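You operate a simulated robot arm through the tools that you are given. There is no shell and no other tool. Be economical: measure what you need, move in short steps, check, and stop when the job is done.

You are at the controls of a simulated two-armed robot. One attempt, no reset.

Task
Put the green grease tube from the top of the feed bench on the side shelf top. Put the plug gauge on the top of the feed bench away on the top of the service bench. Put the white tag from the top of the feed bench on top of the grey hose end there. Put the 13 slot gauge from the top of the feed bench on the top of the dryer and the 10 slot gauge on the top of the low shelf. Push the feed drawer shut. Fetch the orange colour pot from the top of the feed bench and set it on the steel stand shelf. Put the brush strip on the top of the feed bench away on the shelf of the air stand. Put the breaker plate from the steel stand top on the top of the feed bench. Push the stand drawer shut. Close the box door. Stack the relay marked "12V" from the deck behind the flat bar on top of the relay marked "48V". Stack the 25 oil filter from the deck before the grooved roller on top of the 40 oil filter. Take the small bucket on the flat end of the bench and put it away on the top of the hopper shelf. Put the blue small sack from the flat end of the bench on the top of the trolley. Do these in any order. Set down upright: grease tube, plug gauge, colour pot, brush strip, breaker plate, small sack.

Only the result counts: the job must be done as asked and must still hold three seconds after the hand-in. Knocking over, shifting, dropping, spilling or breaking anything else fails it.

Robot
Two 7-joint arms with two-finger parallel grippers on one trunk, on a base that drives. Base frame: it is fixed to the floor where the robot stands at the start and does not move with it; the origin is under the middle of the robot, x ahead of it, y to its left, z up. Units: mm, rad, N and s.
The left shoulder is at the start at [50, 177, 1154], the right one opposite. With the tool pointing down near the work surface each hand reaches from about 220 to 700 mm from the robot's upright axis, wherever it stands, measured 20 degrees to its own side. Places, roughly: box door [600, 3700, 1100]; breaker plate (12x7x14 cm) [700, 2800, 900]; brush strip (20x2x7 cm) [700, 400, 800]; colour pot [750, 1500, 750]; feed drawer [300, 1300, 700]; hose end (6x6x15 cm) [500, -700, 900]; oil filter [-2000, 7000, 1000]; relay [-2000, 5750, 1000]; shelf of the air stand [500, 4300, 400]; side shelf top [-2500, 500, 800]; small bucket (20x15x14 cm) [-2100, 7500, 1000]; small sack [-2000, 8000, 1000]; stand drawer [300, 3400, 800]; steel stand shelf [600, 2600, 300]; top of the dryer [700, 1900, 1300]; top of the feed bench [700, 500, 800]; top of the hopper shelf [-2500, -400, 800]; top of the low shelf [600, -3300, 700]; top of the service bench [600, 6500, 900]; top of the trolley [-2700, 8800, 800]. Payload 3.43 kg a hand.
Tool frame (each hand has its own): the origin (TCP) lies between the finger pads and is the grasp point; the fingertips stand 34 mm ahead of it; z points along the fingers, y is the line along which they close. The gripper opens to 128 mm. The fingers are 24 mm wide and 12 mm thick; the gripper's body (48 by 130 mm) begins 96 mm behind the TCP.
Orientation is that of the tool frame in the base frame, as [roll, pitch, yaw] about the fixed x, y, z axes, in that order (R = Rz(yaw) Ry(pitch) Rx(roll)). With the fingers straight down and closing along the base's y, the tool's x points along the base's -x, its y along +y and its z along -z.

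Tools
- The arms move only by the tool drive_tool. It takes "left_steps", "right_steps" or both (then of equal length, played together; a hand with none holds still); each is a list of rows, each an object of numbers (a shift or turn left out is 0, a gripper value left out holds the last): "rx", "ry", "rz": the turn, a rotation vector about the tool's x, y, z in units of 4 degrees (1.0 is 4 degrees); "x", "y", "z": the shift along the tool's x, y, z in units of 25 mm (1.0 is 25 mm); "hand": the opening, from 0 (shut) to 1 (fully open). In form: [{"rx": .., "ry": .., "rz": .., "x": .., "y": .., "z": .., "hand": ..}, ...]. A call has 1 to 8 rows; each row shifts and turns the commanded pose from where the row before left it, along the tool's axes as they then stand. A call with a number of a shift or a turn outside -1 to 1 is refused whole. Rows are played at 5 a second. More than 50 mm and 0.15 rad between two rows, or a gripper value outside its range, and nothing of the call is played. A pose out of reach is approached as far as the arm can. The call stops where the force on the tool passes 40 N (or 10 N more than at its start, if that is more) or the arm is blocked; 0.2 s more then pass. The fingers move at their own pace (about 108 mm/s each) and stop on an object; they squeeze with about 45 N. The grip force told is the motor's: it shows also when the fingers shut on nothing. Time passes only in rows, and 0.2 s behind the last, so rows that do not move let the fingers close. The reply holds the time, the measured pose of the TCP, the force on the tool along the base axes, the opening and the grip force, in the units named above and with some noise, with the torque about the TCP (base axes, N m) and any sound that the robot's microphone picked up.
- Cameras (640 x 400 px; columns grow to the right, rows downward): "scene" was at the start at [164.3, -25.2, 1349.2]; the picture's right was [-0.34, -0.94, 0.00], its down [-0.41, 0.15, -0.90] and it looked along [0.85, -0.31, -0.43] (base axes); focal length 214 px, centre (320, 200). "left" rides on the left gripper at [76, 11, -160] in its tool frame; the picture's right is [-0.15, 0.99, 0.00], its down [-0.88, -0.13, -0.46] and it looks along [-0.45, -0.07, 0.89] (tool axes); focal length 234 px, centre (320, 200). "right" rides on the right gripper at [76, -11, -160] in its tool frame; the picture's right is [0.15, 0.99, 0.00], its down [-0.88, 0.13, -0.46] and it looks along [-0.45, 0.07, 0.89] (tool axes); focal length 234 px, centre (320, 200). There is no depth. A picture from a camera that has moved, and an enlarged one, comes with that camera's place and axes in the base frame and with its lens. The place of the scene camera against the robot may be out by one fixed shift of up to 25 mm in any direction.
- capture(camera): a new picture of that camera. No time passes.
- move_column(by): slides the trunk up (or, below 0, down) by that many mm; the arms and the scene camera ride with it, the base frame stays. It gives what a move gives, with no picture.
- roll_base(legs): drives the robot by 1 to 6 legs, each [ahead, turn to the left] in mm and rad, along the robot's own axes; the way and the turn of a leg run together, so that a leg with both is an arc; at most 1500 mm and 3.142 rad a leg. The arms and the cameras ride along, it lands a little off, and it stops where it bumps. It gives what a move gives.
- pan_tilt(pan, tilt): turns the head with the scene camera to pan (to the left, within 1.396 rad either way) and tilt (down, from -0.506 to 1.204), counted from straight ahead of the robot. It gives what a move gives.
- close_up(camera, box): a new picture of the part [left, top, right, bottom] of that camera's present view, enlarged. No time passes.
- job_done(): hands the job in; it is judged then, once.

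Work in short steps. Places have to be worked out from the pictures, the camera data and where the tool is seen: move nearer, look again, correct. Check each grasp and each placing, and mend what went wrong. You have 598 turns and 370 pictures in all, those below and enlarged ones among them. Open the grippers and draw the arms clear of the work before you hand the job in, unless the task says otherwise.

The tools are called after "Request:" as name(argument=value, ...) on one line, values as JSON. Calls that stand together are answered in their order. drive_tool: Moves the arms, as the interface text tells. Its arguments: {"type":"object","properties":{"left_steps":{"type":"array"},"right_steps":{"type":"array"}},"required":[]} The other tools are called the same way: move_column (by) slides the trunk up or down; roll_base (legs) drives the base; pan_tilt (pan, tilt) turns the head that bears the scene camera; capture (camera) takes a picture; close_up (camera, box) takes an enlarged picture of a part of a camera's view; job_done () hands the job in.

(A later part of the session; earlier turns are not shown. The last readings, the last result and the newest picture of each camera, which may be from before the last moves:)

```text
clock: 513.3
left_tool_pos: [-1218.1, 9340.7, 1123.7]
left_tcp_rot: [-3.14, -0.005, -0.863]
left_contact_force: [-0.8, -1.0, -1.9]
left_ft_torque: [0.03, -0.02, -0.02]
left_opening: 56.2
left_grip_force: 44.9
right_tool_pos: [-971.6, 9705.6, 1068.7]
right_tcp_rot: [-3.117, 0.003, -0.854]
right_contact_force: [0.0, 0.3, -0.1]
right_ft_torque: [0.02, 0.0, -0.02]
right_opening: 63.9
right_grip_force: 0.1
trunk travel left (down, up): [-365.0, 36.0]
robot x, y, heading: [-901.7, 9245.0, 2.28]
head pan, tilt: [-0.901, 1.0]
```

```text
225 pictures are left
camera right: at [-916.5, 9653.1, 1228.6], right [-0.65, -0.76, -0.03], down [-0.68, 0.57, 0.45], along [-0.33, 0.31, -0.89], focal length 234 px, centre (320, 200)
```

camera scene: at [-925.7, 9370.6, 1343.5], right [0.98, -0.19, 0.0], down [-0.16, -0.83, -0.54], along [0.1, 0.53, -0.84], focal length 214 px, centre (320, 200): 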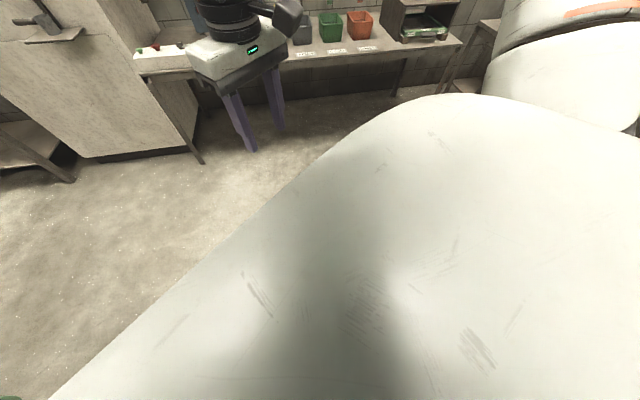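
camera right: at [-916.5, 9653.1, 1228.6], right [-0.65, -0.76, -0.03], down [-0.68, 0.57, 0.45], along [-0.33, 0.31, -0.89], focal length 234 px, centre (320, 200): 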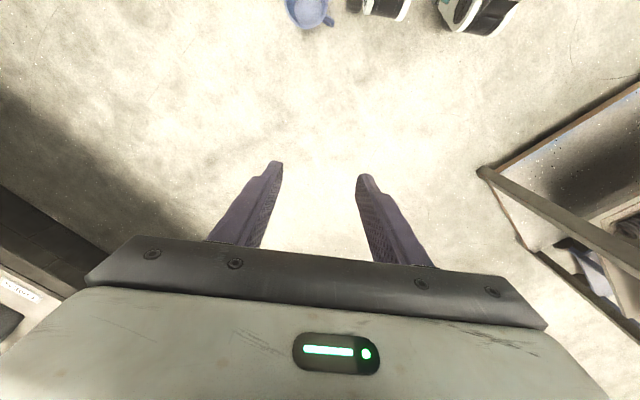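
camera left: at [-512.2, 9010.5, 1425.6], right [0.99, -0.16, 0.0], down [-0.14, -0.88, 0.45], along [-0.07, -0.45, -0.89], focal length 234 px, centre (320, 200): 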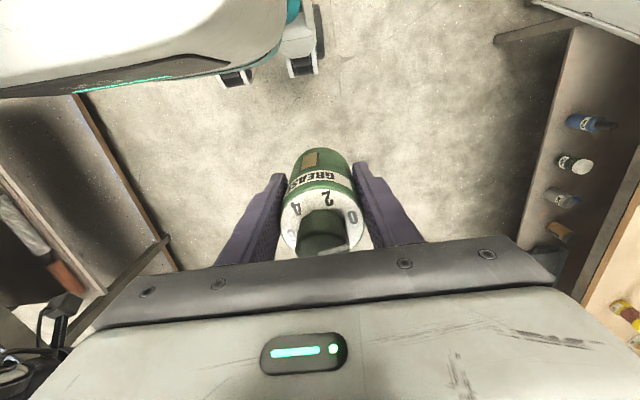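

Bucket still stands by the wheel. Back off, go west first, then around.

Request:
roll_base(legs=[[-80, 0], [0, 0.86], [280, 0], [0, -1.15], [640, 0], [0, 1.15]])

Request:
pan_tilt(pan=0.3, tilt=0.3)

Request:
capture(camera="scene")

```text
clock: 527.0
left_tool_pos: [-1663.4, 9591.9, 1123.9]
left_tcp_rot: [-3.141, -0.005, 0.004]
left_contact_force: [-0.1, -0.2, -1.9]
left_ft_torque: [-0.02, -0.01, 0.02]
left_opening: 56.5
left_grip_force: 45.0
right_tool_pos: [-1783.8, 10017.2, 1068.4]
right_tcp_rot: [-3.119, 0.003, 0.009]
right_contact_force: [0.9, 0.4, -0.6]
right_ft_torque: [0.04, 0.01, -0.03]
right_opening: 63.8
right_grip_force: 0.1
trunk travel left (down, up): [-365.0, 36.0]
robot x, y, heading: [-1385.9, 9770.8, -3.138]
head pan, tilt: [-0.901, 1.0]
```

```text
clock: 528.4
left_tool_pos: [-1663.3, 9591.6, 1125.6]
left_tcp_rot: [-3.14, -0.006, 0.003]
left_contact_force: [-0.8, -0.8, -2.0]
left_ft_torque: [-0.02, -0.03, 0.03]
left_opening: 56.4
left_grip_force: 44.6
right_tool_pos: [-1782.9, 10017.4, 1067.8]
right_tcp_rot: [-3.117, 0.002, 0.01]
right_contact_force: [-0.3, -0.6, -0.4]
right_ft_torque: [0.04, 0.01, 0.0]
right_opening: 64.0
right_grip_force: 0.0
trunk travel left (down, up): [-365.0, 36.0]
robot x, y, heading: [-1385.2, 9770.7, -3.142]
head pan, tilt: [0.3, 0.3]
```

```text
224 pictures are left
camera scene: at [-1535.9, 9748.6, 1403.0], right [-0.3, 0.96, 0.0], down [0.28, 0.09, -0.96], along [-0.91, -0.28, -0.3], focal length 214 px, centre (320, 200)
```

scene: 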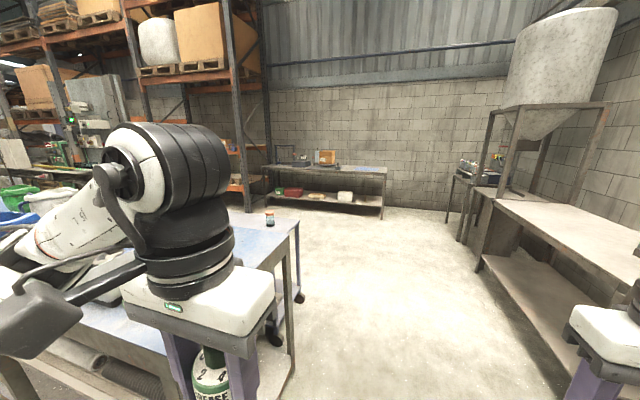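

Corridor is clear. Drive west to x≈-3700 and turn south.

Request:
roll_base(legs=[[1300, 0], [1050, 0], [0, 1.571]])

Request:
pan_tilt(pan=0.0, tilt=0.25)

Request:
capture(camera="scene")

```text
clock: 543.7
left_tool_pos: [-3569.6, 9538.7, 1124.8]
left_tcp_rot: [-3.141, -0.006, 1.506]
left_contact_force: [0.3, 0.0, -1.8]
left_ft_torque: [0.04, 0.02, 0.0]
left_opening: 56.3
left_grip_force: 44.8
right_tool_pos: [-4001.1, 9446.9, 1068.8]
right_tcp_rot: [-3.118, 0.004, 1.513]
right_contact_force: [-0.7, 0.1, -0.2]
right_ft_torque: [-0.01, -0.02, 0.01]
right_opening: 63.9
right_grip_force: 0.1
trunk travel left (down, up): [-365.0, 36.0]
robot x, y, heading: [-3730.4, 9829.5, -1.637]
head pan, tilt: [0.3, 0.3]
```

```text
clock: 544.5
left_tool_pos: [-3569.5, 9537.1, 1123.7]
left_tcp_rot: [-3.139, -0.005, 1.506]
left_contact_force: [0.2, 0.4, -1.2]
left_ft_torque: [0.04, 0.02, 0.0]
left_opening: 56.2
left_grip_force: 45.1
right_tool_pos: [-4000.0, 9446.6, 1068.5]
right_tcp_rot: [-3.118, 0.003, 1.515]
right_contact_force: [0.1, -0.4, 0.2]
right_ft_torque: [0.0, 0.01, 0.0]
right_opening: 64.0
right_grip_force: 0.1
trunk travel left (down, up): [-365.0, 36.0]
robot x, y, heading: [-3725.7, 9831.5, -1.639]
head pan, tilt: [0.0, 0.25]
```

```text
223 pictures are left
camera scene: at [-3730.8, 9671.5, 1407.7], right [-1.0, 0.07, 0.0], down [0.02, 0.25, -0.97], along [-0.06, -0.97, -0.25], focal length 214 px, centre (320, 200)
```

scene: 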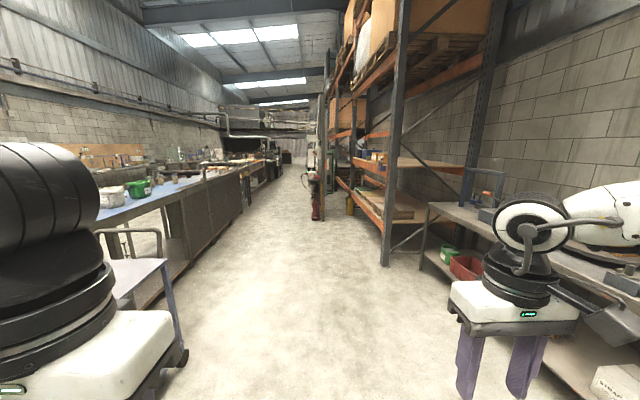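

Back aisle is clear; drive south along x≈-3250.

Request:
roll_base(legs=[[0, 0.323], [1500, 0], [400, 0], [0, -0.255], [1500, 0], [1000, 0]])

Request:
capture(camera="scene")

```text
clock: 567.5
left_tool_pos: [-2949.7, 5276.4, 1126.3]
left_tcp_rot: [-3.14, -0.006, 1.617]
left_contact_force: [-0.1, 0.5, -2.1]
left_ft_torque: [0.04, -0.03, -0.03]
left_opening: 56.4
left_grip_force: 45.5
right_tool_pos: [-3369.7, 5136.7, 1068.5]
right_tcp_rot: [-3.117, 0.002, 1.626]
right_contact_force: [-0.3, -0.5, -1.5]
right_ft_torque: [0.02, 0.0, 0.0]
right_opening: 64.2
right_grip_force: 0.1
trunk travel left (down, up): [-365.0, 36.0]
robot x, y, heading: [-3140.1, 5546.8, -1.521]
head pan, tilt: [0.0, 0.25]
```

```text
222 pictures are left
camera scene: at [-3124.8, 5390.0, 1407.7], right [-1.0, -0.04, 0.0], down [-0.01, 0.25, -0.97], along [0.04, -0.97, -0.25], focal length 214 px, centre (320, 200)
```

scene: 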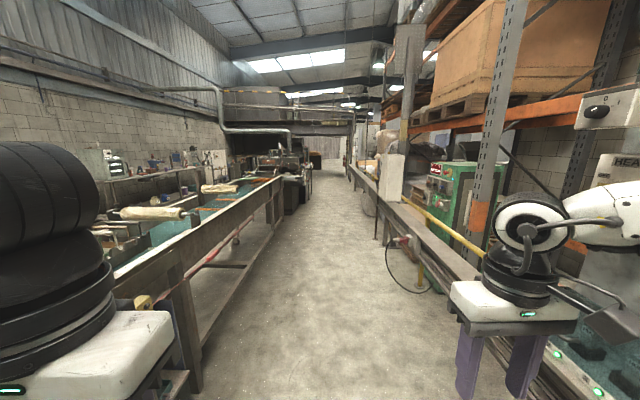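

Continue south.

Request:
roll_base(legs=[[0, -0.06], [1500, 0], [1500, 0], [500, 0]])

Request:
capture(camera="scene")

Request:
pan_tilt(pan=0.5, tilt=0.3)

Request:
capture(camera="scene")

```text
clock: 585.1
left_tool_pos: [-3080.6, 1724.3, 1124.9]
left_tcp_rot: [-3.138, -0.006, 1.539]
left_contact_force: [0.4, 1.0, -1.2]
left_ft_torque: [0.05, 0.03, 0.01]
left_opening: 56.2
left_grip_force: 44.4
right_tool_pos: [-3510.2, 1618.2, 1068.6]
right_tcp_rot: [-3.116, 0.003, 1.547]
right_contact_force: [-0.2, 1.0, -0.1]
right_ft_torque: [-0.02, 0.0, -0.01]
right_opening: 64.0
right_grip_force: 0.1
trunk travel left (down, up): [-365.0, 36.0]
robot x, y, heading: [-3246.0, 2008.4, -1.605]
head pan, tilt: [0.0, 0.25]
```

```text
221 pictures are left
camera scene: at [-3247.1, 1851.7, 1407.7], right [-1.0, 0.03, 0.0], down [0.01, 0.25, -0.97], along [-0.03, -0.97, -0.25], focal length 214 px, centre (320, 200)
```

scene: 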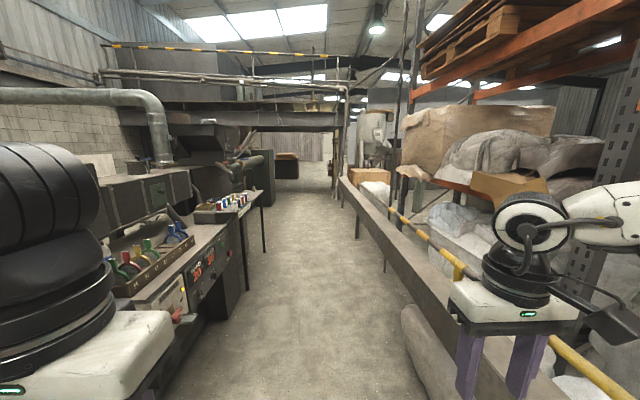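

```text
clock: 586.0
left_tool_pos: [-3081.4, 1724.3, 1124.4]
left_tcp_rot: [-3.141, -0.004, 1.539]
left_contact_force: [0.1, -0.1, -1.6]
left_ft_torque: [0.06, 0.02, 0.04]
left_opening: 56.3
left_grip_force: 45.0
right_tool_pos: [-3510.3, 1619.8, 1068.6]
right_tcp_rot: [-3.116, 0.005, 1.548]
right_contact_force: [-1.3, -0.1, 0.3]
right_ft_torque: [0.0, 0.02, 0.01]
right_opening: 63.9
right_grip_force: 0.1
trunk travel left (down, up): [-365.0, 36.0]
robot x, y, heading: [-3254.2, 2008.5, -1.608]
head pan, tilt: [0.499, 0.3]
```

```text
220 pictures are left
camera scene: at [-3202.1, 1862.0, 1403.0], right [-0.89, -0.45, 0.0], down [-0.13, 0.26, -0.96], along [0.43, -0.85, -0.3], focal length 214 px, centre (320, 200)
```

scene: 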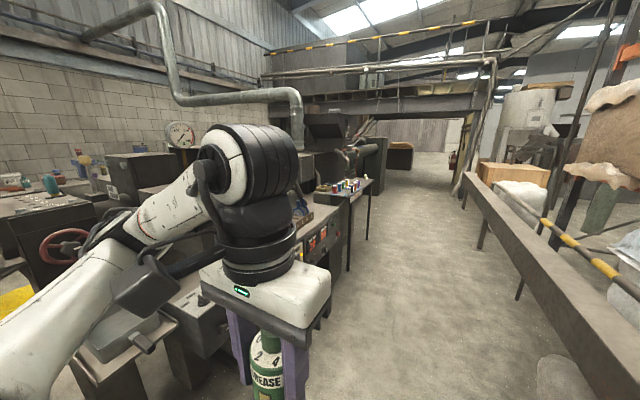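

The shelves are on the extruder's back side. Drive to about (-3100,600) and face them.

Request:
roll_base(legs=[[0, 0.14], [1410, 0], [0, 1.46]])

Request:
pan_tilt(pan=-0.2, tilt=0.5)

Request:
capture(camera="scene")

```text
clock: 597.2
left_tool_pos: [-2857.3, 748.6, 1124.8]
left_tcp_rot: [-3.139, -0.006, 3.057]
left_contact_force: [0.2, 0.0, -1.0]
left_ft_torque: [-0.02, 0.06, 0.05]
left_opening: 56.6
left_grip_force: 45.1
right_tool_pos: [-2774.5, 316.0, 1068.8]
right_tcp_rot: [-3.119, 0.003, 3.065]
right_contact_force: [-0.6, 0.5, -0.1]
right_ft_torque: [0.04, -0.06, 0.02]
right_opening: 64.1
right_grip_force: 0.0
trunk travel left (down, up): [-365.0, 36.0]
robot x, y, heading: [-3150.6, 592.3, -0.086]
head pan, tilt: [0.499, 0.3]
```

```text
clock: 598.3
left_tool_pos: [-2858.0, 749.1, 1123.8]
left_tcp_rot: [-3.14, -0.007, 3.059]
left_contact_force: [0.3, 0.2, -2.0]
left_ft_torque: [-0.01, 0.01, 0.03]
left_opening: 56.6
left_grip_force: 45.0
right_tool_pos: [-2775.0, 315.2, 1068.1]
right_tcp_rot: [-3.116, 0.003, 3.066]
right_contact_force: [-0.5, 0.9, 0.1]
right_ft_torque: [-0.02, 0.03, -0.02]
right_opening: 64.2
right_grip_force: 0.1
trunk travel left (down, up): [-365.0, 36.0]
robot x, y, heading: [-3152.9, 597.7, -0.088]
head pan, tilt: [-0.201, 0.499]
```

```text
219 pictures are left
camera scene: at [-2985.6, 570.3, 1384.6], right [-0.28, -0.96, 0.0], down [-0.46, 0.13, -0.88], along [0.84, -0.25, -0.48], focal length 214 px, centre (320, 200)
```

scene: 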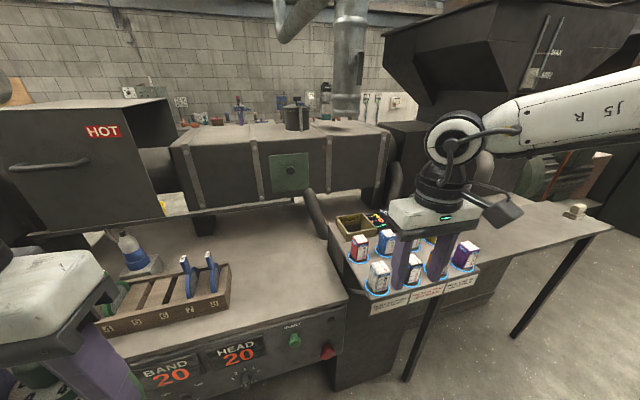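

Side shelf is the bench with the BAND/HEAD panel; free spot about [-2490,570]. Drive closer.

Request:
roll_base(legs=[[0, -0.453], [240, 0], [0, 0.541]])

Request:
capture(camera="left")

Request:
capture(camera="scene")

```text
clock: 602.9
left_tool_pos: [-2665.2, 649.3, 1123.7]
left_tcp_rot: [-3.14, -0.007, -3.14]
left_contact_force: [-0.3, 1.0, -2.2]
left_ft_torque: [0.03, 0.02, -0.01]
left_opening: 56.2
left_grip_force: 45.2
right_tool_pos: [-2546.1, 224.3, 1067.6]
right_tcp_rot: [-3.117, 0.003, -3.135]
right_contact_force: [-0.2, -0.9, 0.8]
right_ft_torque: [-0.06, -0.03, -0.02]
right_opening: 63.8
right_grip_force: 0.0
trunk travel left (down, up): [-365.0, 36.0]
robot x, y, heading: [-2945.6, 469.0, -0.006]
head pan, tilt: [-0.201, 0.499]
```

```text
218 pictures are left
camera left: at [-2740.6, 661.1, 1285.4], right [0.15, 0.99, 0.0], down [0.88, -0.13, 0.45], along [0.45, -0.07, -0.89], focal length 234 px, centre (320, 200)
```

left: 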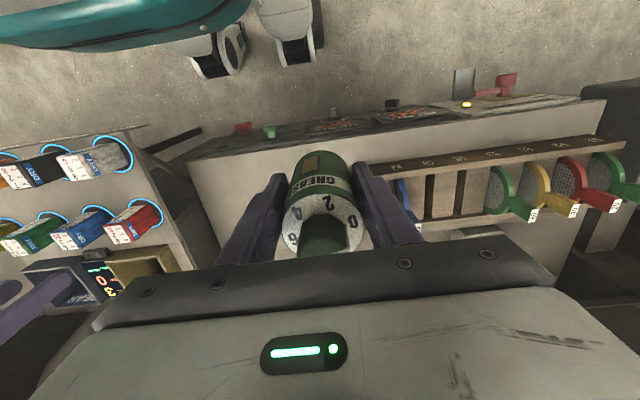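

```text
217 pictures are left
camera scene: at [-2777.3, 460.0, 1384.6], right [-0.2, -0.98, 0.0], down [-0.47, 0.1, -0.88], along [0.86, -0.18, -0.48], focal length 214 px, centre (320, 200)
```

scene: 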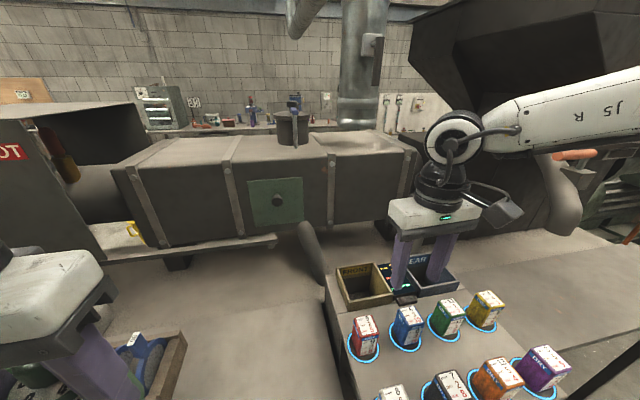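

Free space between the pot stand and the tray: place at [-2530,565]. Move over and down.

Request:
drive_tool(left_steps=[{"x": -0.68, "y": -0.42, "z": 0.5}, {"x": -0.68, "y": -0.42, "z": 1}, {"x": -0.68, "y": -0.42, "z": 1}, {"x": -0.68, "y": -0.42, "z": 1}, {"x": -0.68, "y": -0.42, "z": 1}, {"x": -0.68, "y": -0.42, "z": 1}, {"x": -0.68, "y": -0.42, "z": 1}, {"x": -0.68, "y": -0.42, "z": 1}])

Request:
capture(camera="left")

Request:
pan_tilt(pan=0.3, tilt=0.8)

Request:
capture(camera="scene")

```text
clock: 604.7
left_tool_pos: [-2530.3, 563.8, 935.6]
left_tcp_rot: [-3.14, -0.007, 3.141]
left_contact_force: [0.4, 0.0, -3.0]
left_ft_torque: [0.0, 0.02, 0.02]
left_opening: 56.4
left_grip_force: 44.4
right_tool_pos: [-2546.8, 224.0, 1068.4]
right_tcp_rot: [-3.117, 0.003, -3.133]
right_contact_force: [0.3, -0.2, -0.3]
right_ft_torque: [0.02, -0.01, -0.01]
right_opening: 64.0
right_grip_force: 0.1
trunk travel left (down, up): [-365.0, 36.0]
robot x, y, heading: [-2946.1, 470.3, 0.0]
head pan, tilt: [-0.201, 0.499]
```

```text
216 pictures are left
camera left: at [-2605.6, 575.4, 1095.8], right [0.15, 0.99, 0.0], down [0.88, -0.13, 0.45], along [0.45, -0.07, -0.89], focal length 234 px, centre (320, 200)
```

left: 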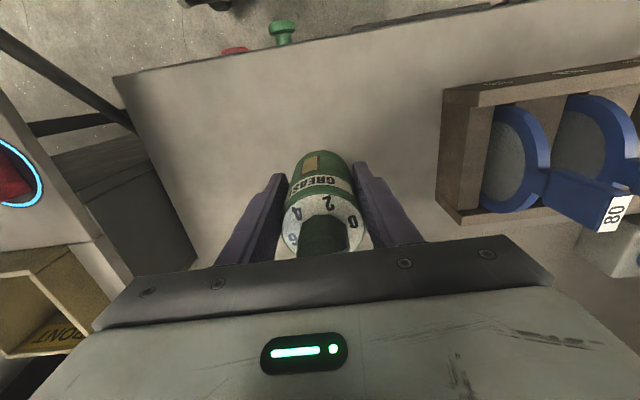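

```text
clock: 605.6
left_tool_pos: [-2529.9, 564.7, 935.5]
left_tcp_rot: [-3.141, -0.005, -3.141]
left_contact_force: [-0.5, 0.0, -0.9]
left_ft_torque: [-0.02, 0.0, 0.0]
left_opening: 56.5
left_grip_force: 45.0
right_tool_pos: [-2546.4, 223.0, 1068.2]
right_tcp_rot: [-3.116, 0.002, -3.135]
right_contact_force: [0.1, 0.3, -0.4]
right_ft_torque: [0.0, 0.0, 0.0]
right_opening: 63.9
right_grip_force: 0.1
trunk travel left (down, up): [-365.0, 36.0]
robot x, y, heading: [-2949.1, 470.2, 0.009]
head pan, tilt: [0.3, 0.799]
```

```text
215 pictures are left
camera scene: at [-2789.2, 501.6, 1358.7], right [0.29, -0.96, 0.0], down [-0.69, -0.21, -0.7], along [0.67, 0.2, -0.72], focal length 214 px, centre (320, 200)
```

scene: 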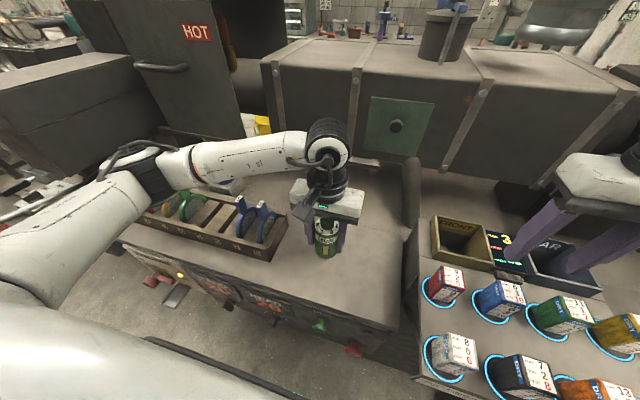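

Clear. Lower slowly.

Request:
drive_tool(left_steps=[{"z": 0.4}, {"z": 0.4}, {"z": 0.4}, {"z": 0.3}, {"z": 0.2}, {"z": 0.1}, {"z": 0.1}, {"z": 0.1}])

Request:
drive_tool(left_steps=[{"z": 0.1}, {"z": 0.1}, {"z": 0.1}, {"z": 0.1}, {"z": 0.1}, {"z": 0.1}, {"z": 0.1}, {"z": 0.1}])

```text
clock: 606.9
left_tool_pos: [-2527.4, 563.5, 902.4]
left_tcp_rot: [-3.135, 0.009, 3.141]
left_contact_force: [-5.4, 1.5, 19.1]
left_ft_torque: [0.54, 0.14, 0.13]
left_opening: 56.5
left_grip_force: 45.0
right_tool_pos: [-2546.7, 224.2, 1069.7]
right_tcp_rot: [-3.117, 0.004, -3.135]
right_contact_force: [0.0, -0.5, 0.3]
right_ft_torque: [0.02, 0.01, -0.02]
right_opening: 64.1
right_grip_force: 0.0
trunk travel left (down, up): [-365.0, 36.0]
robot x, y, heading: [-2945.2, 474.6, -0.003]
head pan, tilt: [0.3, 0.799]
stopped in row 6 (left hand): the force on the tool passed its limit (the readings are from after the stop); the commanded pose is now the measured one
```

```text
clock: 607.5
left_tool_pos: [-2525.1, 562.7, 899.8]
left_tcp_rot: [-3.128, 0.018, 3.14]
left_contact_force: [-5.0, 2.0, 17.5]
left_ft_torque: [0.47, 0.11, 0.11]
left_opening: 56.5
left_grip_force: 44.8
right_tool_pos: [-2548.2, 224.4, 1067.9]
right_tcp_rot: [-3.115, 0.003, -3.133]
right_contact_force: [0.4, -0.4, -0.1]
right_ft_torque: [0.02, 0.05, 0.07]
right_opening: 63.8
right_grip_force: 0.1
trunk travel left (down, up): [-365.0, 36.0]
robot x, y, heading: [-2946.4, 471.2, -0.003]
head pan, tilt: [0.3, 0.799]
stopped in row 3 (left hand): the force on the tool passed its limit (the readings are from after the stop); the commanded pose is now the measured one
```

Contact. Relieve 2 mm and open.

Request:
drive_tool(left_steps=[{"z": -0.08, "ry": -0.25}, {"hand": 0.6}, {}, {}])

Request:
drive_tool(left_steps=[{"z": -0.6}, {"z": -1}, {"z": -1}, {"z": -1}, {"z": -1}, {"z": -1}, {"z": -1}])

Request:
capture(camera="left")

```text
clock: 608.5
left_tool_pos: [-2524.0, 561.9, 900.9]
left_tcp_rot: [-3.13, 0.033, -3.14]
left_contact_force: [-0.6, 0.2, -0.4]
left_ft_torque: [-0.01, -0.04, 0.01]
left_opening: 76.8
left_grip_force: 0.0
right_tool_pos: [-2546.9, 224.0, 1068.6]
right_tcp_rot: [-3.118, 0.004, -3.134]
right_contact_force: [-0.7, 0.4, 0.0]
right_ft_torque: [0.04, 0.0, 0.02]
right_opening: 63.8
right_grip_force: 0.1
trunk travel left (down, up): [-365.0, 36.0]
robot x, y, heading: [-2945.4, 471.7, -0.006]
head pan, tilt: [0.3, 0.799]
```

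```text
clock: 610.1
left_tool_pos: [-2531.6, 566.3, 1064.9]
left_tcp_rot: [-3.132, 0.034, -3.141]
left_contact_force: [0.1, -0.3, 1.4]
left_ft_torque: [-0.01, 0.03, 0.03]
left_opening: 76.7
left_grip_force: 0.1
right_tool_pos: [-2545.1, 224.2, 1068.8]
right_tcp_rot: [-3.118, 0.003, -3.135]
right_contact_force: [0.3, -0.5, -0.3]
right_ft_torque: [0.0, 0.02, -0.02]
right_opening: 64.0
right_grip_force: 0.0
trunk travel left (down, up): [-365.0, 36.0]
robot x, y, heading: [-2945.3, 473.2, -0.002]
head pan, tilt: [0.3, 0.799]
```

```text
214 pictures are left
camera left: at [-2613.2, 580.1, 1222.2], right [0.15, 0.99, -0.01], down [0.86, -0.13, 0.49], along [0.48, -0.08, -0.87], focal length 234 px, centre (320, 200)
```

left: 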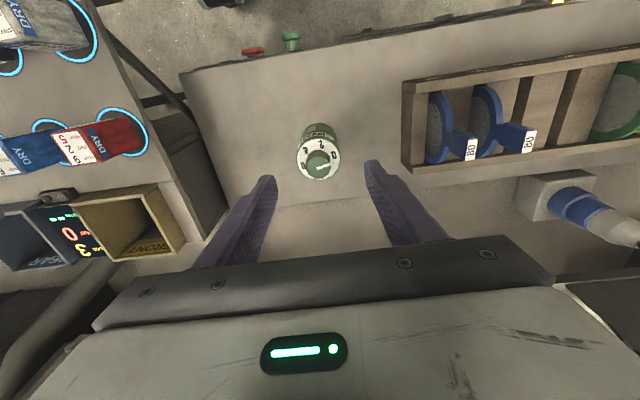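

Green tube stands on the side shelf. Take a look at the hopper shelf for later.

Request:
pan_tilt(pan=-0.9, tilt=0.5)

Request:
capture(camera="scene")

```text
clock: 611.5
left_tool_pos: [-2532.0, 566.4, 1065.4]
left_tcp_rot: [-3.128, 0.033, 3.141]
left_contact_force: [0.2, 0.1, 0.3]
left_ft_torque: [0.0, 0.0, 0.0]
left_opening: 77.0
left_grip_force: 0.0
right_tool_pos: [-2547.3, 224.7, 1067.6]
right_tcp_rot: [-3.116, 0.003, -3.136]
right_contact_force: [0.2, 0.5, -0.7]
right_ft_torque: [0.0, 0.0, -0.02]
right_opening: 64.1
right_grip_force: 0.0
trunk travel left (down, up): [-365.0, 36.0]
robot x, y, heading: [-2946.0, 471.4, -0.008]
head pan, tilt: [-0.901, 0.499]
```

```text
213 pictures are left
camera scene: at [-2810.3, 406.8, 1384.6], right [-0.79, -0.62, 0.0], down [-0.3, 0.38, -0.88], along [0.54, -0.69, -0.48], focal length 214 px, centre (320, 200)
```

scene: 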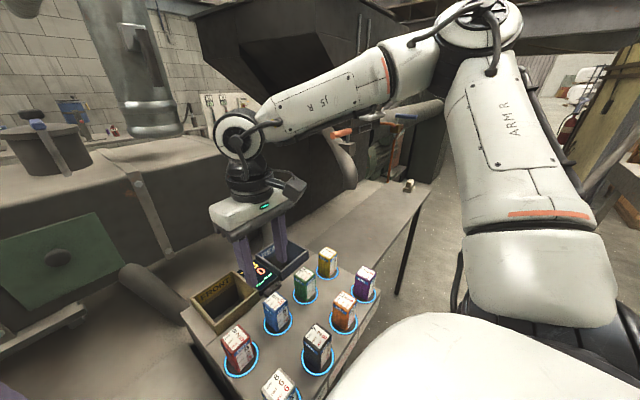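

Hopper shelf is the free table around [-2430,-390]. Retract the left hand and drive back north.

Request:
drive_tool(left_steps=[{"z": -1, "x": 1, "ry": -0.45}, {"z": -1, "x": 1}, {"z": -1, "x": 1}, {"z": -1, "x": 1, "y": 0.8}, {"x": 0.6, "y": 0.8}], right_steps=[{"z": -1, "x": 1}, {"z": -1, "x": 1}, {"z": -1, "x": 1}, {"z": -1, "x": 1}, {}])

Request:
roll_base(legs=[[-210, 0], [0, 1.571], [1500, 0], [1500, 0]])

Request:
pan_tilt(pan=0.0, tilt=0.25)

Request:
capture(camera="scene")

```text
clock: 612.7
left_tool_pos: [-2650.9, 606.5, 1157.4]
left_tcp_rot: [-3.132, 0.064, 3.141]
left_contact_force: [-0.4, -0.1, 0.3]
left_ft_torque: [0.0, -0.02, 0.01]
left_opening: 76.7
left_grip_force: 0.0
right_tool_pos: [-2646.1, 226.3, 1168.5]
right_tcp_rot: [-3.117, 0.002, -3.134]
right_contact_force: [0.1, -0.2, -0.2]
right_ft_torque: [-0.03, 0.0, 0.0]
right_opening: 64.2
right_grip_force: 0.1
trunk travel left (down, up): [-365.0, 36.0]
robot x, y, heading: [-2942.4, 475.1, -0.003]
head pan, tilt: [-0.901, 0.499]
```

```text
clock: 632.1
left_tool_pos: [-3328.6, 3735.7, 1157.7]
left_tcp_rot: [-3.13, 0.063, -1.562]
left_contact_force: [0.0, -0.4, -0.6]
left_ft_torque: [-0.01, -0.03, -0.02]
left_opening: 76.7
left_grip_force: 0.1
right_tool_pos: [-2948.5, 3745.3, 1168.1]
right_tcp_rot: [-3.115, 0.003, -1.557]
right_contact_force: [0.3, 0.3, -0.6]
right_ft_torque: [-0.02, 0.0, 0.02]
right_opening: 63.9
right_grip_force: 0.0
trunk travel left (down, up): [-365.0, 36.0]
robot x, y, heading: [-3191.2, 3441.1, 1.579]
head pan, tilt: [-0.901, 0.499]
```

```text
clock: 633.3
left_tool_pos: [-3328.3, 3736.7, 1156.3]
left_tcp_rot: [-3.13, 0.065, -1.563]
left_contact_force: [0.0, -0.5, 0.0]
left_ft_torque: [-0.02, 0.0, -0.01]
left_opening: 77.0
left_grip_force: 0.1
right_tool_pos: [-2948.1, 3744.4, 1167.4]
right_tcp_rot: [-3.117, 0.005, -1.556]
right_contact_force: [0.4, -0.5, 0.9]
right_ft_torque: [-0.03, -0.04, 0.02]
right_opening: 64.1
right_grip_force: 0.1
trunk travel left (down, up): [-365.0, 36.0]
robot x, y, heading: [-3185.0, 3445.7, 1.575]
head pan, tilt: [0.0, 0.25]
```

```text
212 pictures are left
camera scene: at [-3184.8, 3613.7, 1407.7], right [1.0, 0.0, 0.0], down [0.0, -0.25, -0.97], along [0.0, 0.97, -0.25], focal length 214 px, centre (320, 200)
```

scene: 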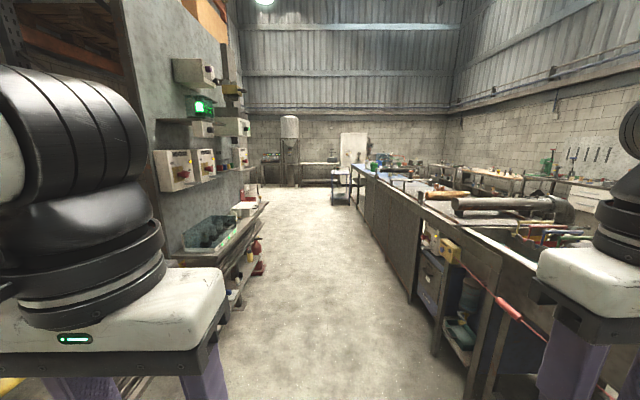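

Continue north and around to the front aisle.

Request:
roll_base(legs=[[1500, 0], [1500, 0], [1500, 0], [1500, 0], [400, 0], [0, -1.571]])

Request:
capture(camera="scene")

```text
clock: 657.6
left_tool_pos: [-3339.4, 8667.0, 1156.9]
left_tcp_rot: [-3.13, 0.064, -1.539]
left_contact_force: [0.7, 0.4, 0.0]
left_ft_torque: [0.0, 0.0, 0.01]
left_opening: 76.7
left_grip_force: 0.1
right_tool_pos: [-2960.3, 8684.7, 1167.1]
right_tcp_rot: [-3.115, 0.001, -1.533]
right_contact_force: [-0.6, 0.1, -0.5]
right_ft_torque: [-0.08, -0.02, -0.02]
right_opening: 64.1
right_grip_force: 0.1
trunk travel left (down, up): [-365.0, 36.0]
robot x, y, heading: [-3198.9, 8380.0, 1.603]
head pan, tilt: [0.0, 0.25]
stopped in leg 4: the robot was blocked; the commanded pose is now the measured one
```

```text
211 pictures are left
camera scene: at [-3192.8, 8549.4, 1407.2], right [1.0, 0.03, 0.0], down [0.01, -0.25, -0.97], along [-0.03, 0.97, -0.25], focal length 214 px, centre (320, 200)
```

scene: 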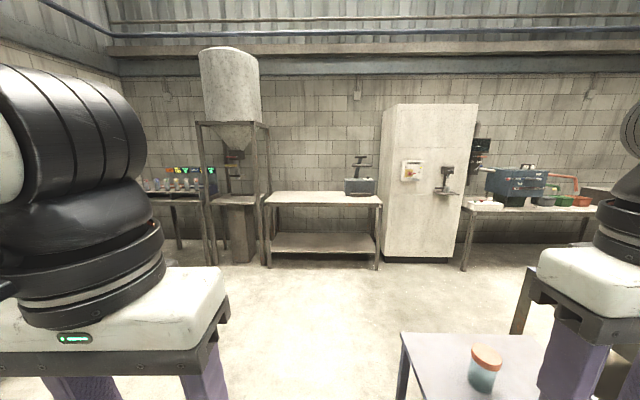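

Bumped the trolley's side. Back off and pass further left.

Request:
roll_base(legs=[[-120, 0], [0, 0.3], [750, 0], [0, -0.33], [850, 0], [0, -1.571]])

Request:
pan_tilt(pan=-0.8, tilt=0.4)

Request:
capture(camera="scene")

```text
clock: 672.3
left_tool_pos: [-3155.9, 9903.9, 1156.8]
left_tcp_rot: [-3.132, 0.066, 3.14]
left_contact_force: [-0.1, -0.4, -0.7]
left_ft_torque: [0.0, 0.02, -0.02]
left_opening: 77.0
left_grip_force: 0.0
right_tool_pos: [-3152.3, 9522.2, 1167.9]
right_tcp_rot: [-3.119, 0.003, -3.136]
right_contact_force: [0.6, 0.4, -0.7]
right_ft_torque: [-0.01, 0.01, -0.02]
right_opening: 64.1
right_grip_force: 0.1
trunk travel left (down, up): [-365.0, 36.0]
robot x, y, heading: [-3451.6, 9771.0, -0.006]
head pan, tilt: [0.0, 0.25]
```

```text
clock: 673.5
left_tool_pos: [-3156.6, 9902.2, 1158.0]
left_tcp_rot: [-3.131, 0.067, 3.138]
left_contact_force: [0.0, 0.0, -0.2]
left_ft_torque: [0.01, -0.01, -0.01]
left_opening: 77.0
left_grip_force: 0.0
right_tool_pos: [-3152.4, 9522.9, 1168.2]
right_tcp_rot: [-3.116, 0.004, -3.135]
right_contact_force: [0.4, 0.6, -0.3]
right_ft_torque: [-0.01, 0.03, 0.01]
right_opening: 63.9
right_grip_force: 0.1
trunk travel left (down, up): [-365.0, 36.0]
robot x, y, heading: [-3451.4, 9768.4, -0.008]
head pan, tilt: [-0.799, 0.4]
```

```text
210 pictures are left
camera scene: at [-3307.6, 9709.0, 1393.8], right [-0.72, -0.69, 0.0], down [-0.27, 0.28, -0.92], along [0.64, -0.66, -0.39], focal length 214 px, centre (320, 200)
```

scene: 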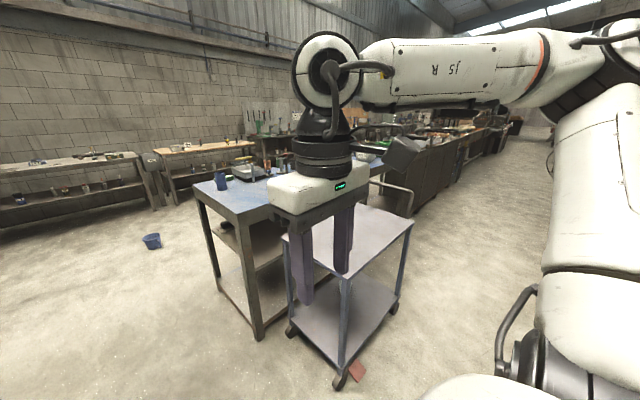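

The bucket is visible on the floor. Drive round to the front aisle and down to the relay area (y≈5800).

Request:
roll_base(legs=[[1500, 0], [400, 0], [0, -1.0], [1030, 0], [0, -0.56], [1500, 0]])

Request:
roll_base(legs=[[1500, 0], [0, -1.571]])

Request:
pan_tilt(pan=0.0, tilt=0.4)

Request:
capture(camera="scene")

```text
clock: 698.9
left_tool_pos: [-1076.4, 7042.8, 1157.7]
left_tcp_rot: [-3.132, 0.063, 1.479]
left_contact_force: [0.1, 0.2, 0.2]
left_ft_torque: [-0.01, -0.01, 0.01]
left_opening: 76.9
left_grip_force: 0.1
right_tool_pos: [-1454.6, 7074.6, 1168.5]
right_tcp_rot: [-3.117, 0.004, 1.485]
right_contact_force: [0.0, -0.1, -0.4]
right_ft_torque: [0.01, 0.03, -0.02]
right_opening: 64.1
right_grip_force: 0.1
trunk travel left (down, up): [-365.0, 36.0]
robot x, y, heading: [-1183.0, 7345.0, -1.667]
head pan, tilt: [-0.799, 0.4]
```

```text
clock: 710.0
left_tool_pos: [-1656.6, 5775.0, 1157.9]
left_tcp_rot: [-3.13, 0.065, -0.103]
left_contact_force: [-0.7, 0.5, -0.2]
left_ft_torque: [0.0, 0.0, 0.01]
left_opening: 76.6
left_grip_force: 0.0
right_tool_pos: [-1621.8, 6156.1, 1167.5]
right_tcp_rot: [-3.117, 0.004, -0.096]
right_contact_force: [0.3, 0.8, -0.3]
right_ft_torque: [0.0, 0.03, -0.03]
right_opening: 64.3
right_grip_force: 0.1
trunk travel left (down, up): [-365.0, 36.0]
robot x, y, heading: [-1348.7, 5881.5, 3.035]
head pan, tilt: [-0.799, 0.4]
```

```text
clock: 711.1
left_tool_pos: [-1658.1, 5775.6, 1158.0]
left_tcp_rot: [-3.131, 0.067, -0.103]
left_contact_force: [-0.8, 0.5, 0.5]
left_ft_torque: [-0.02, 0.01, -0.01]
left_opening: 76.5
left_grip_force: 0.1
right_tool_pos: [-1622.4, 6154.9, 1168.0]
right_tcp_rot: [-3.118, 0.003, -0.095]
right_contact_force: [-0.1, 0.4, -0.2]
right_ft_torque: [-0.04, 0.0, 0.0]
right_opening: 63.9
right_grip_force: 0.2
trunk travel left (down, up): [-365.0, 36.0]
robot x, y, heading: [-1349.0, 5879.9, 3.037]
head pan, tilt: [0.0, 0.4]
```

```text
209 pictures are left
camera scene: at [-1504.6, 5903.4, 1393.8], right [0.11, 0.99, 0.0], down [0.39, -0.04, -0.92], along [-0.92, 0.1, -0.39], focal length 214 px, centre (320, 200)
```

scene: 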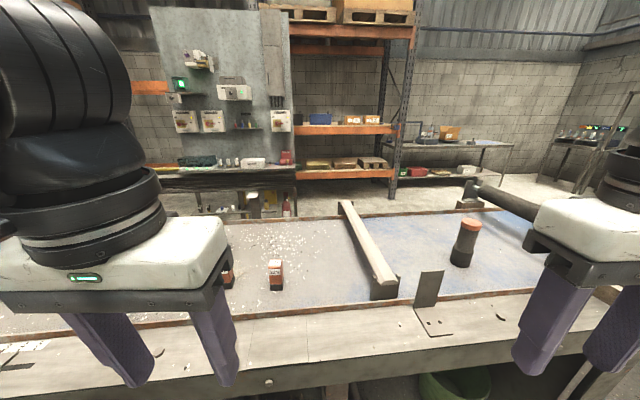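

Relays are to the left; view them.

Request:
pan_tilt(pan=0.5, tilt=0.6)

Request:
capture(camera="scene")

Request:
capture(camera="left")

```text
clock: 712.0
left_tool_pos: [-1656.0, 5776.3, 1157.2]
left_tcp_rot: [-3.13, 0.066, -0.101]
left_contact_force: [0.6, -0.2, 0.5]
left_ft_torque: [-0.01, 0.01, -0.01]
left_opening: 76.7
left_grip_force: 0.1
right_tool_pos: [-1622.7, 6154.9, 1168.7]
right_tcp_rot: [-3.116, 0.004, -0.095]
right_contact_force: [-0.1, -0.7, -0.4]
right_ft_torque: [0.02, -0.03, 0.0]
right_opening: 64.1
right_grip_force: 0.1
trunk travel left (down, up): [-365.0, 36.0]
robot x, y, heading: [-1353.8, 5878.1, 3.034]
head pan, tilt: [0.499, 0.6]
```

```text
208 pictures are left
camera scene: at [-1494.2, 5859.7, 1375.6], right [-0.38, 0.92, 0.0], down [0.52, 0.22, -0.83], along [-0.76, -0.32, -0.56], focal length 214 px, centre (320, 200)
```

scene: 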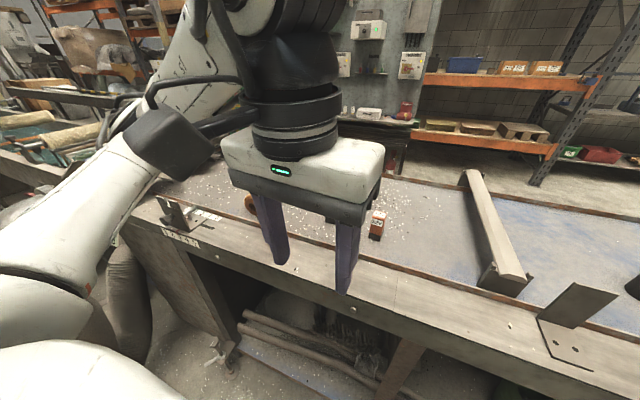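

```text
207 pictures are left
camera left: at [-1572.4, 5754.8, 1312.9], right [-0.25, -0.97, 0.0], down [-0.83, 0.21, 0.51], along [-0.5, 0.13, -0.86], focal length 234 px, centre (320, 200)
```

left: 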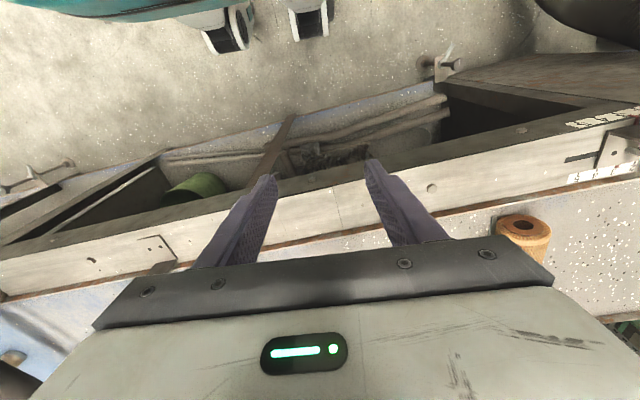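

Tilt the left hand forward to look at the deck.

Request:
drive_tool(left_steps=[{"ry": -1, "z": -0.5}, {"ry": -1, "z": -0.5}, {"ry": -1, "z": -0.5}, {"ry": -1}, {"ry": -1}, {"ry": -1}, {"ry": -1}, {"ry": -1}])

Request:
capture(camera="left")

```text
clock: 713.7
left_tool_pos: [-1652.2, 5777.1, 1198.0]
left_tcp_rot: [-3.12, 0.566, -0.085]
left_contact_force: [1.4, -2.0, 8.1]
left_ft_torque: [-0.06, -1.18, -0.18]
left_opening: 76.9
left_grip_force: 0.1
right_tool_pos: [-1622.6, 6155.7, 1168.2]
right_tcp_rot: [-3.117, 0.003, -0.097]
right_contact_force: [0.2, -0.1, 0.0]
right_ft_torque: [0.01, -0.05, 0.01]
right_opening: 63.8
right_grip_force: 0.1
trunk travel left (down, up): [-365.0, 36.0]
robot x, y, heading: [-1350.2, 5880.0, 3.04]
head pan, tilt: [0.499, 0.6]
stopped in row 8 (left hand): the force on the tool passed its limit (the readings are from after the stop); the commanded pose is now the measured one
```

```text
206 pictures are left
camera left: at [-1505.4, 5748.5, 1293.2], right [-0.22, -0.97, 0.06], down [-0.48, 0.16, 0.86], along [-0.85, 0.16, -0.51], focal length 234 px, centre (320, 200)
```

left: 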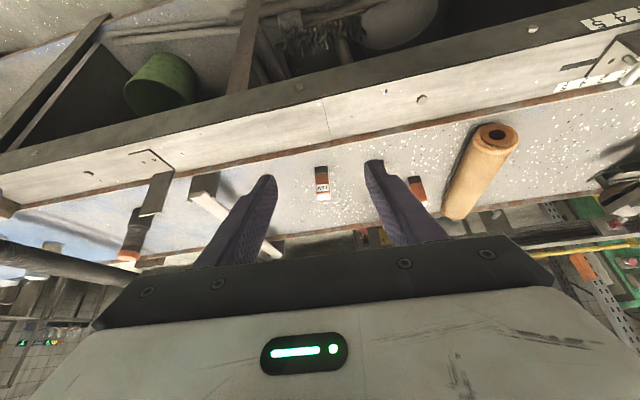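

The hand's camera touched the robot; move it forward a little and zoom on the relays.

Request:
drive_tool(left_steps=[{"x": -1}, {"x": -1}, {"x": -1, "hand": 1.0}])

Request:
capture(camera="left")

Request:
close_up(camera="left", box=[270, 110, 450, 230])

```text
clock: 714.5
left_tool_pos: [-1715.1, 5779.2, 1239.6]
left_tcp_rot: [-3.123, 0.568, -0.091]
left_contact_force: [-0.6, -0.6, 0.2]
left_ft_torque: [-0.01, 0.0, -0.02]
left_opening: 127.7
left_grip_force: 0.0
right_tool_pos: [-1621.9, 6154.5, 1168.3]
right_tcp_rot: [-3.116, 0.004, -0.096]
right_contact_force: [-0.1, -0.2, 0.4]
right_ft_torque: [0.0, -0.02, 0.02]
right_opening: 64.0
right_grip_force: 0.1
trunk travel left (down, up): [-365.0, 36.0]
robot x, y, heading: [-1347.9, 5881.2, 3.04]
head pan, tilt: [0.499, 0.6]
```

```text
205 pictures are left
camera left: at [-1569.3, 5752.2, 1333.6], right [-0.22, -0.97, 0.06], down [-0.48, 0.16, 0.86], along [-0.85, 0.16, -0.51], focal length 234 px, centre (320, 200)
```

left: 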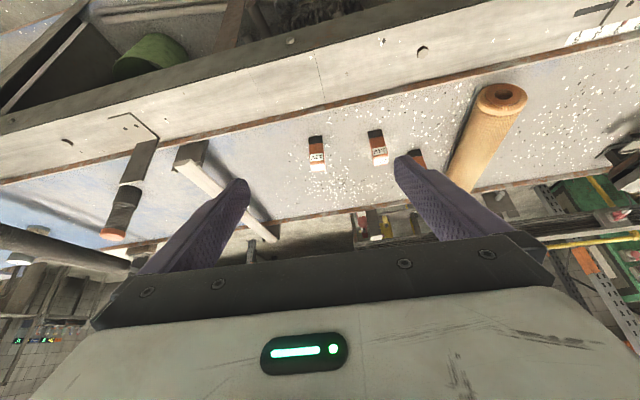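

```text
3.33 times, centred on (360, 170) of left
camera zoom: at [-1569.3, 5752.2, 1333.6], right [-0.22, -0.97, 0.06], down [-0.48, 0.16, 0.86], along [-0.85, 0.16, -0.51], focal length 781 px, centre (187, 300)
```

zoom: 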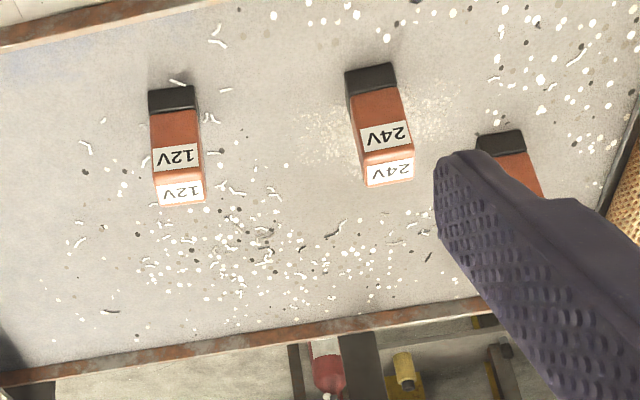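

12V relay at about [-1972,5826], 24V at [-1986,5691], third (48V?) at [-2078,5595]. Reposition the base to y≈5700.

Request:
roll_base(legs=[[-300, 0], [0, 0.537], [355, 0], [0, -0.435]])

Request:
capture(camera="left")

Request:
close_up(camera="left", box=[220, 120, 400, 240])

```text
clock: 721.2
left_tool_pos: [-1716.1, 5559.1, 1238.7]
left_tcp_rot: [-3.122, 0.57, 0.028]
left_contact_force: [0.3, 0.8, 0.3]
left_ft_torque: [0.0, -0.04, 0.04]
left_opening: 128.2
left_grip_force: 0.1
right_tool_pos: [-1667.5, 5943.4, 1168.3]
right_tcp_rot: [-3.117, 0.003, 0.02]
right_contact_force: [0.3, 0.5, 0.4]
right_ft_torque: [-0.01, 0.01, -0.01]
right_opening: 63.8
right_grip_force: 0.0
trunk travel left (down, up): [-365.0, 36.0]
robot x, y, heading: [-1365.9, 5703.5, -3.13]
head pan, tilt: [0.499, 0.6]
```

```text
203 pictures are left
camera left: at [-1567.1, 5549.5, 1333.6], right [-0.11, -0.99, 0.06], down [-0.5, 0.11, 0.86], along [-0.86, 0.06, -0.51], focal length 234 px, centre (320, 200)
```

left: 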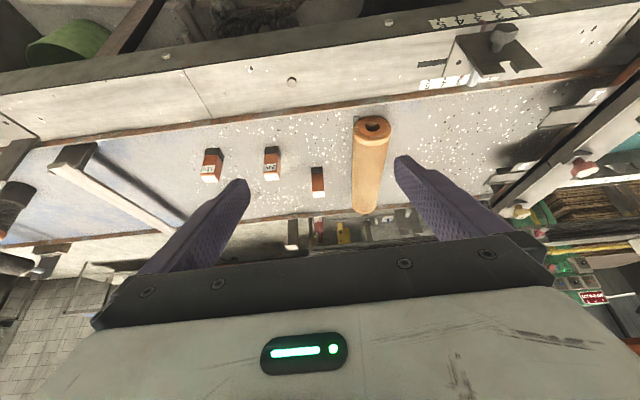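

```text
3.33 times, centred on (310, 180) of left
camera zoom: at [-1567.1, 5549.5, 1333.6], right [-0.11, -0.99, 0.06], down [-0.5, 0.11, 0.86], along [-0.86, 0.06, -0.51], focal length 781 px, centre (353, 267)
```

zoom: 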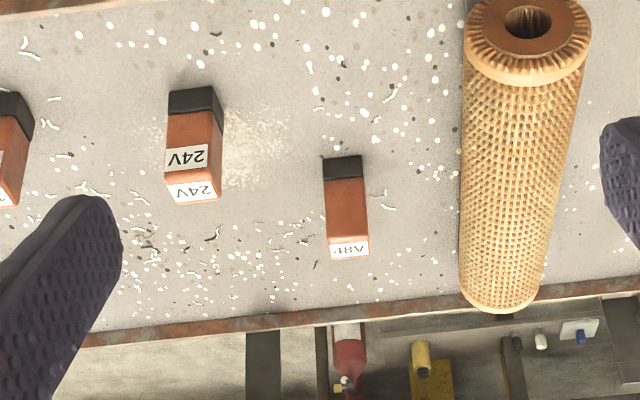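

48V relay confirmed at [-2100,5589], top ≈1003. Move the left hand across to the 12V relay.

Request:
drive_tool(left_steps=[{"y": -1, "hand": 0.6}, {"y": -1}, {"y": -1, "x": -0.4}, {"y": -1, "x": -0.4, "z": 0.5}, {"y": -1, "x": -0.4, "z": 0.8}, {"y": -1, "x": -0.4, "z": 0.8}, {"y": -1, "x": -0.4, "z": 0.9}, {"y": -1, "x": -0.4, "z": 0.9}])

Request:
drive_tool(left_steps=[{"y": -1, "x": -0.4, "z": 1}, {"y": -1, "z": 1}, {"y": -0.9, "z": 1}, {"z": 1}])

Request:
capture(camera="left")

```text
clock: 723.0
left_tool_pos: [-1825.9, 5758.5, 1191.9]
left_tcp_rot: [-3.121, 0.568, 0.027]
left_contact_force: [-0.3, 0.3, 1.2]
left_ft_torque: [0.02, 0.03, -0.01]
left_opening: 76.8
left_grip_force: 0.1
right_tool_pos: [-1668.0, 5944.0, 1167.7]
right_tcp_rot: [-3.118, 0.004, 0.022]
right_contact_force: [0.4, 1.0, -0.4]
right_ft_torque: [-0.03, 0.02, 0.0]
right_opening: 64.0
right_grip_force: 0.1
trunk travel left (down, up): [-365.0, 36.0]
robot x, y, heading: [-1368.1, 5698.0, -3.127]
head pan, tilt: [0.499, 0.6]
```

```text
clock: 724.0
left_tool_pos: [-1885.6, 5830.7, 1112.7]
left_tcp_rot: [-3.121, 0.57, 0.029]
left_contact_force: [-0.9, -0.9, 0.0]
left_ft_torque: [0.02, 0.01, 0.02]
left_opening: 76.8
left_grip_force: 0.1
right_tool_pos: [-1667.4, 5942.5, 1168.5]
right_tcp_rot: [-3.115, 0.004, 0.021]
right_contact_force: [0.2, -0.7, 0.3]
right_ft_torque: [-0.01, 0.01, 0.03]
right_opening: 63.9
right_grip_force: 0.0
trunk travel left (down, up): [-365.0, 36.0]
robot x, y, heading: [-1369.0, 5700.6, -3.133]
head pan, tilt: [0.499, 0.6]
```

```text
201 pictures are left
camera left: at [-1735.5, 5820.6, 1208.2], right [-0.1, -0.99, 0.06], down [-0.5, 0.11, 0.86], along [-0.86, 0.06, -0.51], focal length 234 px, centre (320, 200)
```

left: 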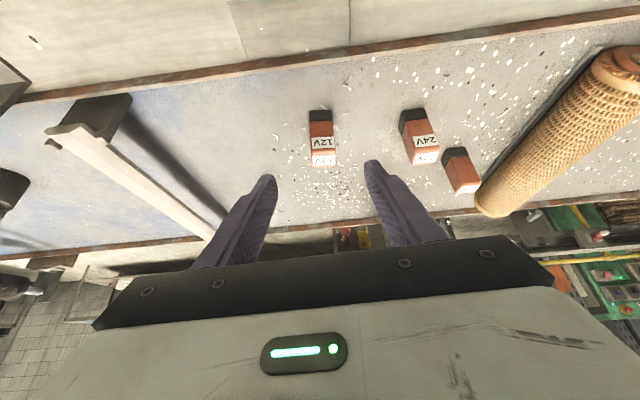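

12V relay at [-1983,5828], top ≈997. Approach along the tool axis.

Request:
drive_tool(left_steps=[{"z": 1}, {"z": 1}, {"z": 1}, {"z": 1}, {"z": 1}])

Request:
capture(camera="left")

```text
clock: 725.2
left_tool_pos: [-1953.5, 5829.5, 1011.6]
left_tcp_rot: [-3.123, 0.568, 0.027]
left_contact_force: [0.6, 0.6, -0.1]
left_ft_torque: [0.01, 0.02, 0.01]
left_opening: 76.9
left_grip_force: 0.0
right_tool_pos: [-1667.8, 5942.7, 1168.9]
right_tcp_rot: [-3.115, 0.005, 0.02]
right_contact_force: [-0.6, 0.6, 0.2]
right_ft_torque: [0.0, 0.01, -0.02]
right_opening: 64.2
right_grip_force: 0.1
trunk travel left (down, up): [-365.0, 36.0]
robot x, y, heading: [-1365.9, 5700.3, -3.133]
head pan, tilt: [0.499, 0.6]
```

```text
200 pictures are left
camera left: at [-1804.6, 5820.1, 1105.8], right [-0.11, -0.99, 0.06], down [-0.5, 0.11, 0.86], along [-0.86, 0.06, -0.51], focal length 234 px, centre (320, 200)
```

left: 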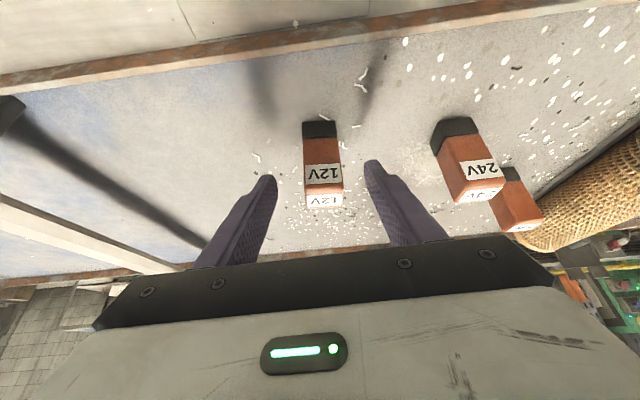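

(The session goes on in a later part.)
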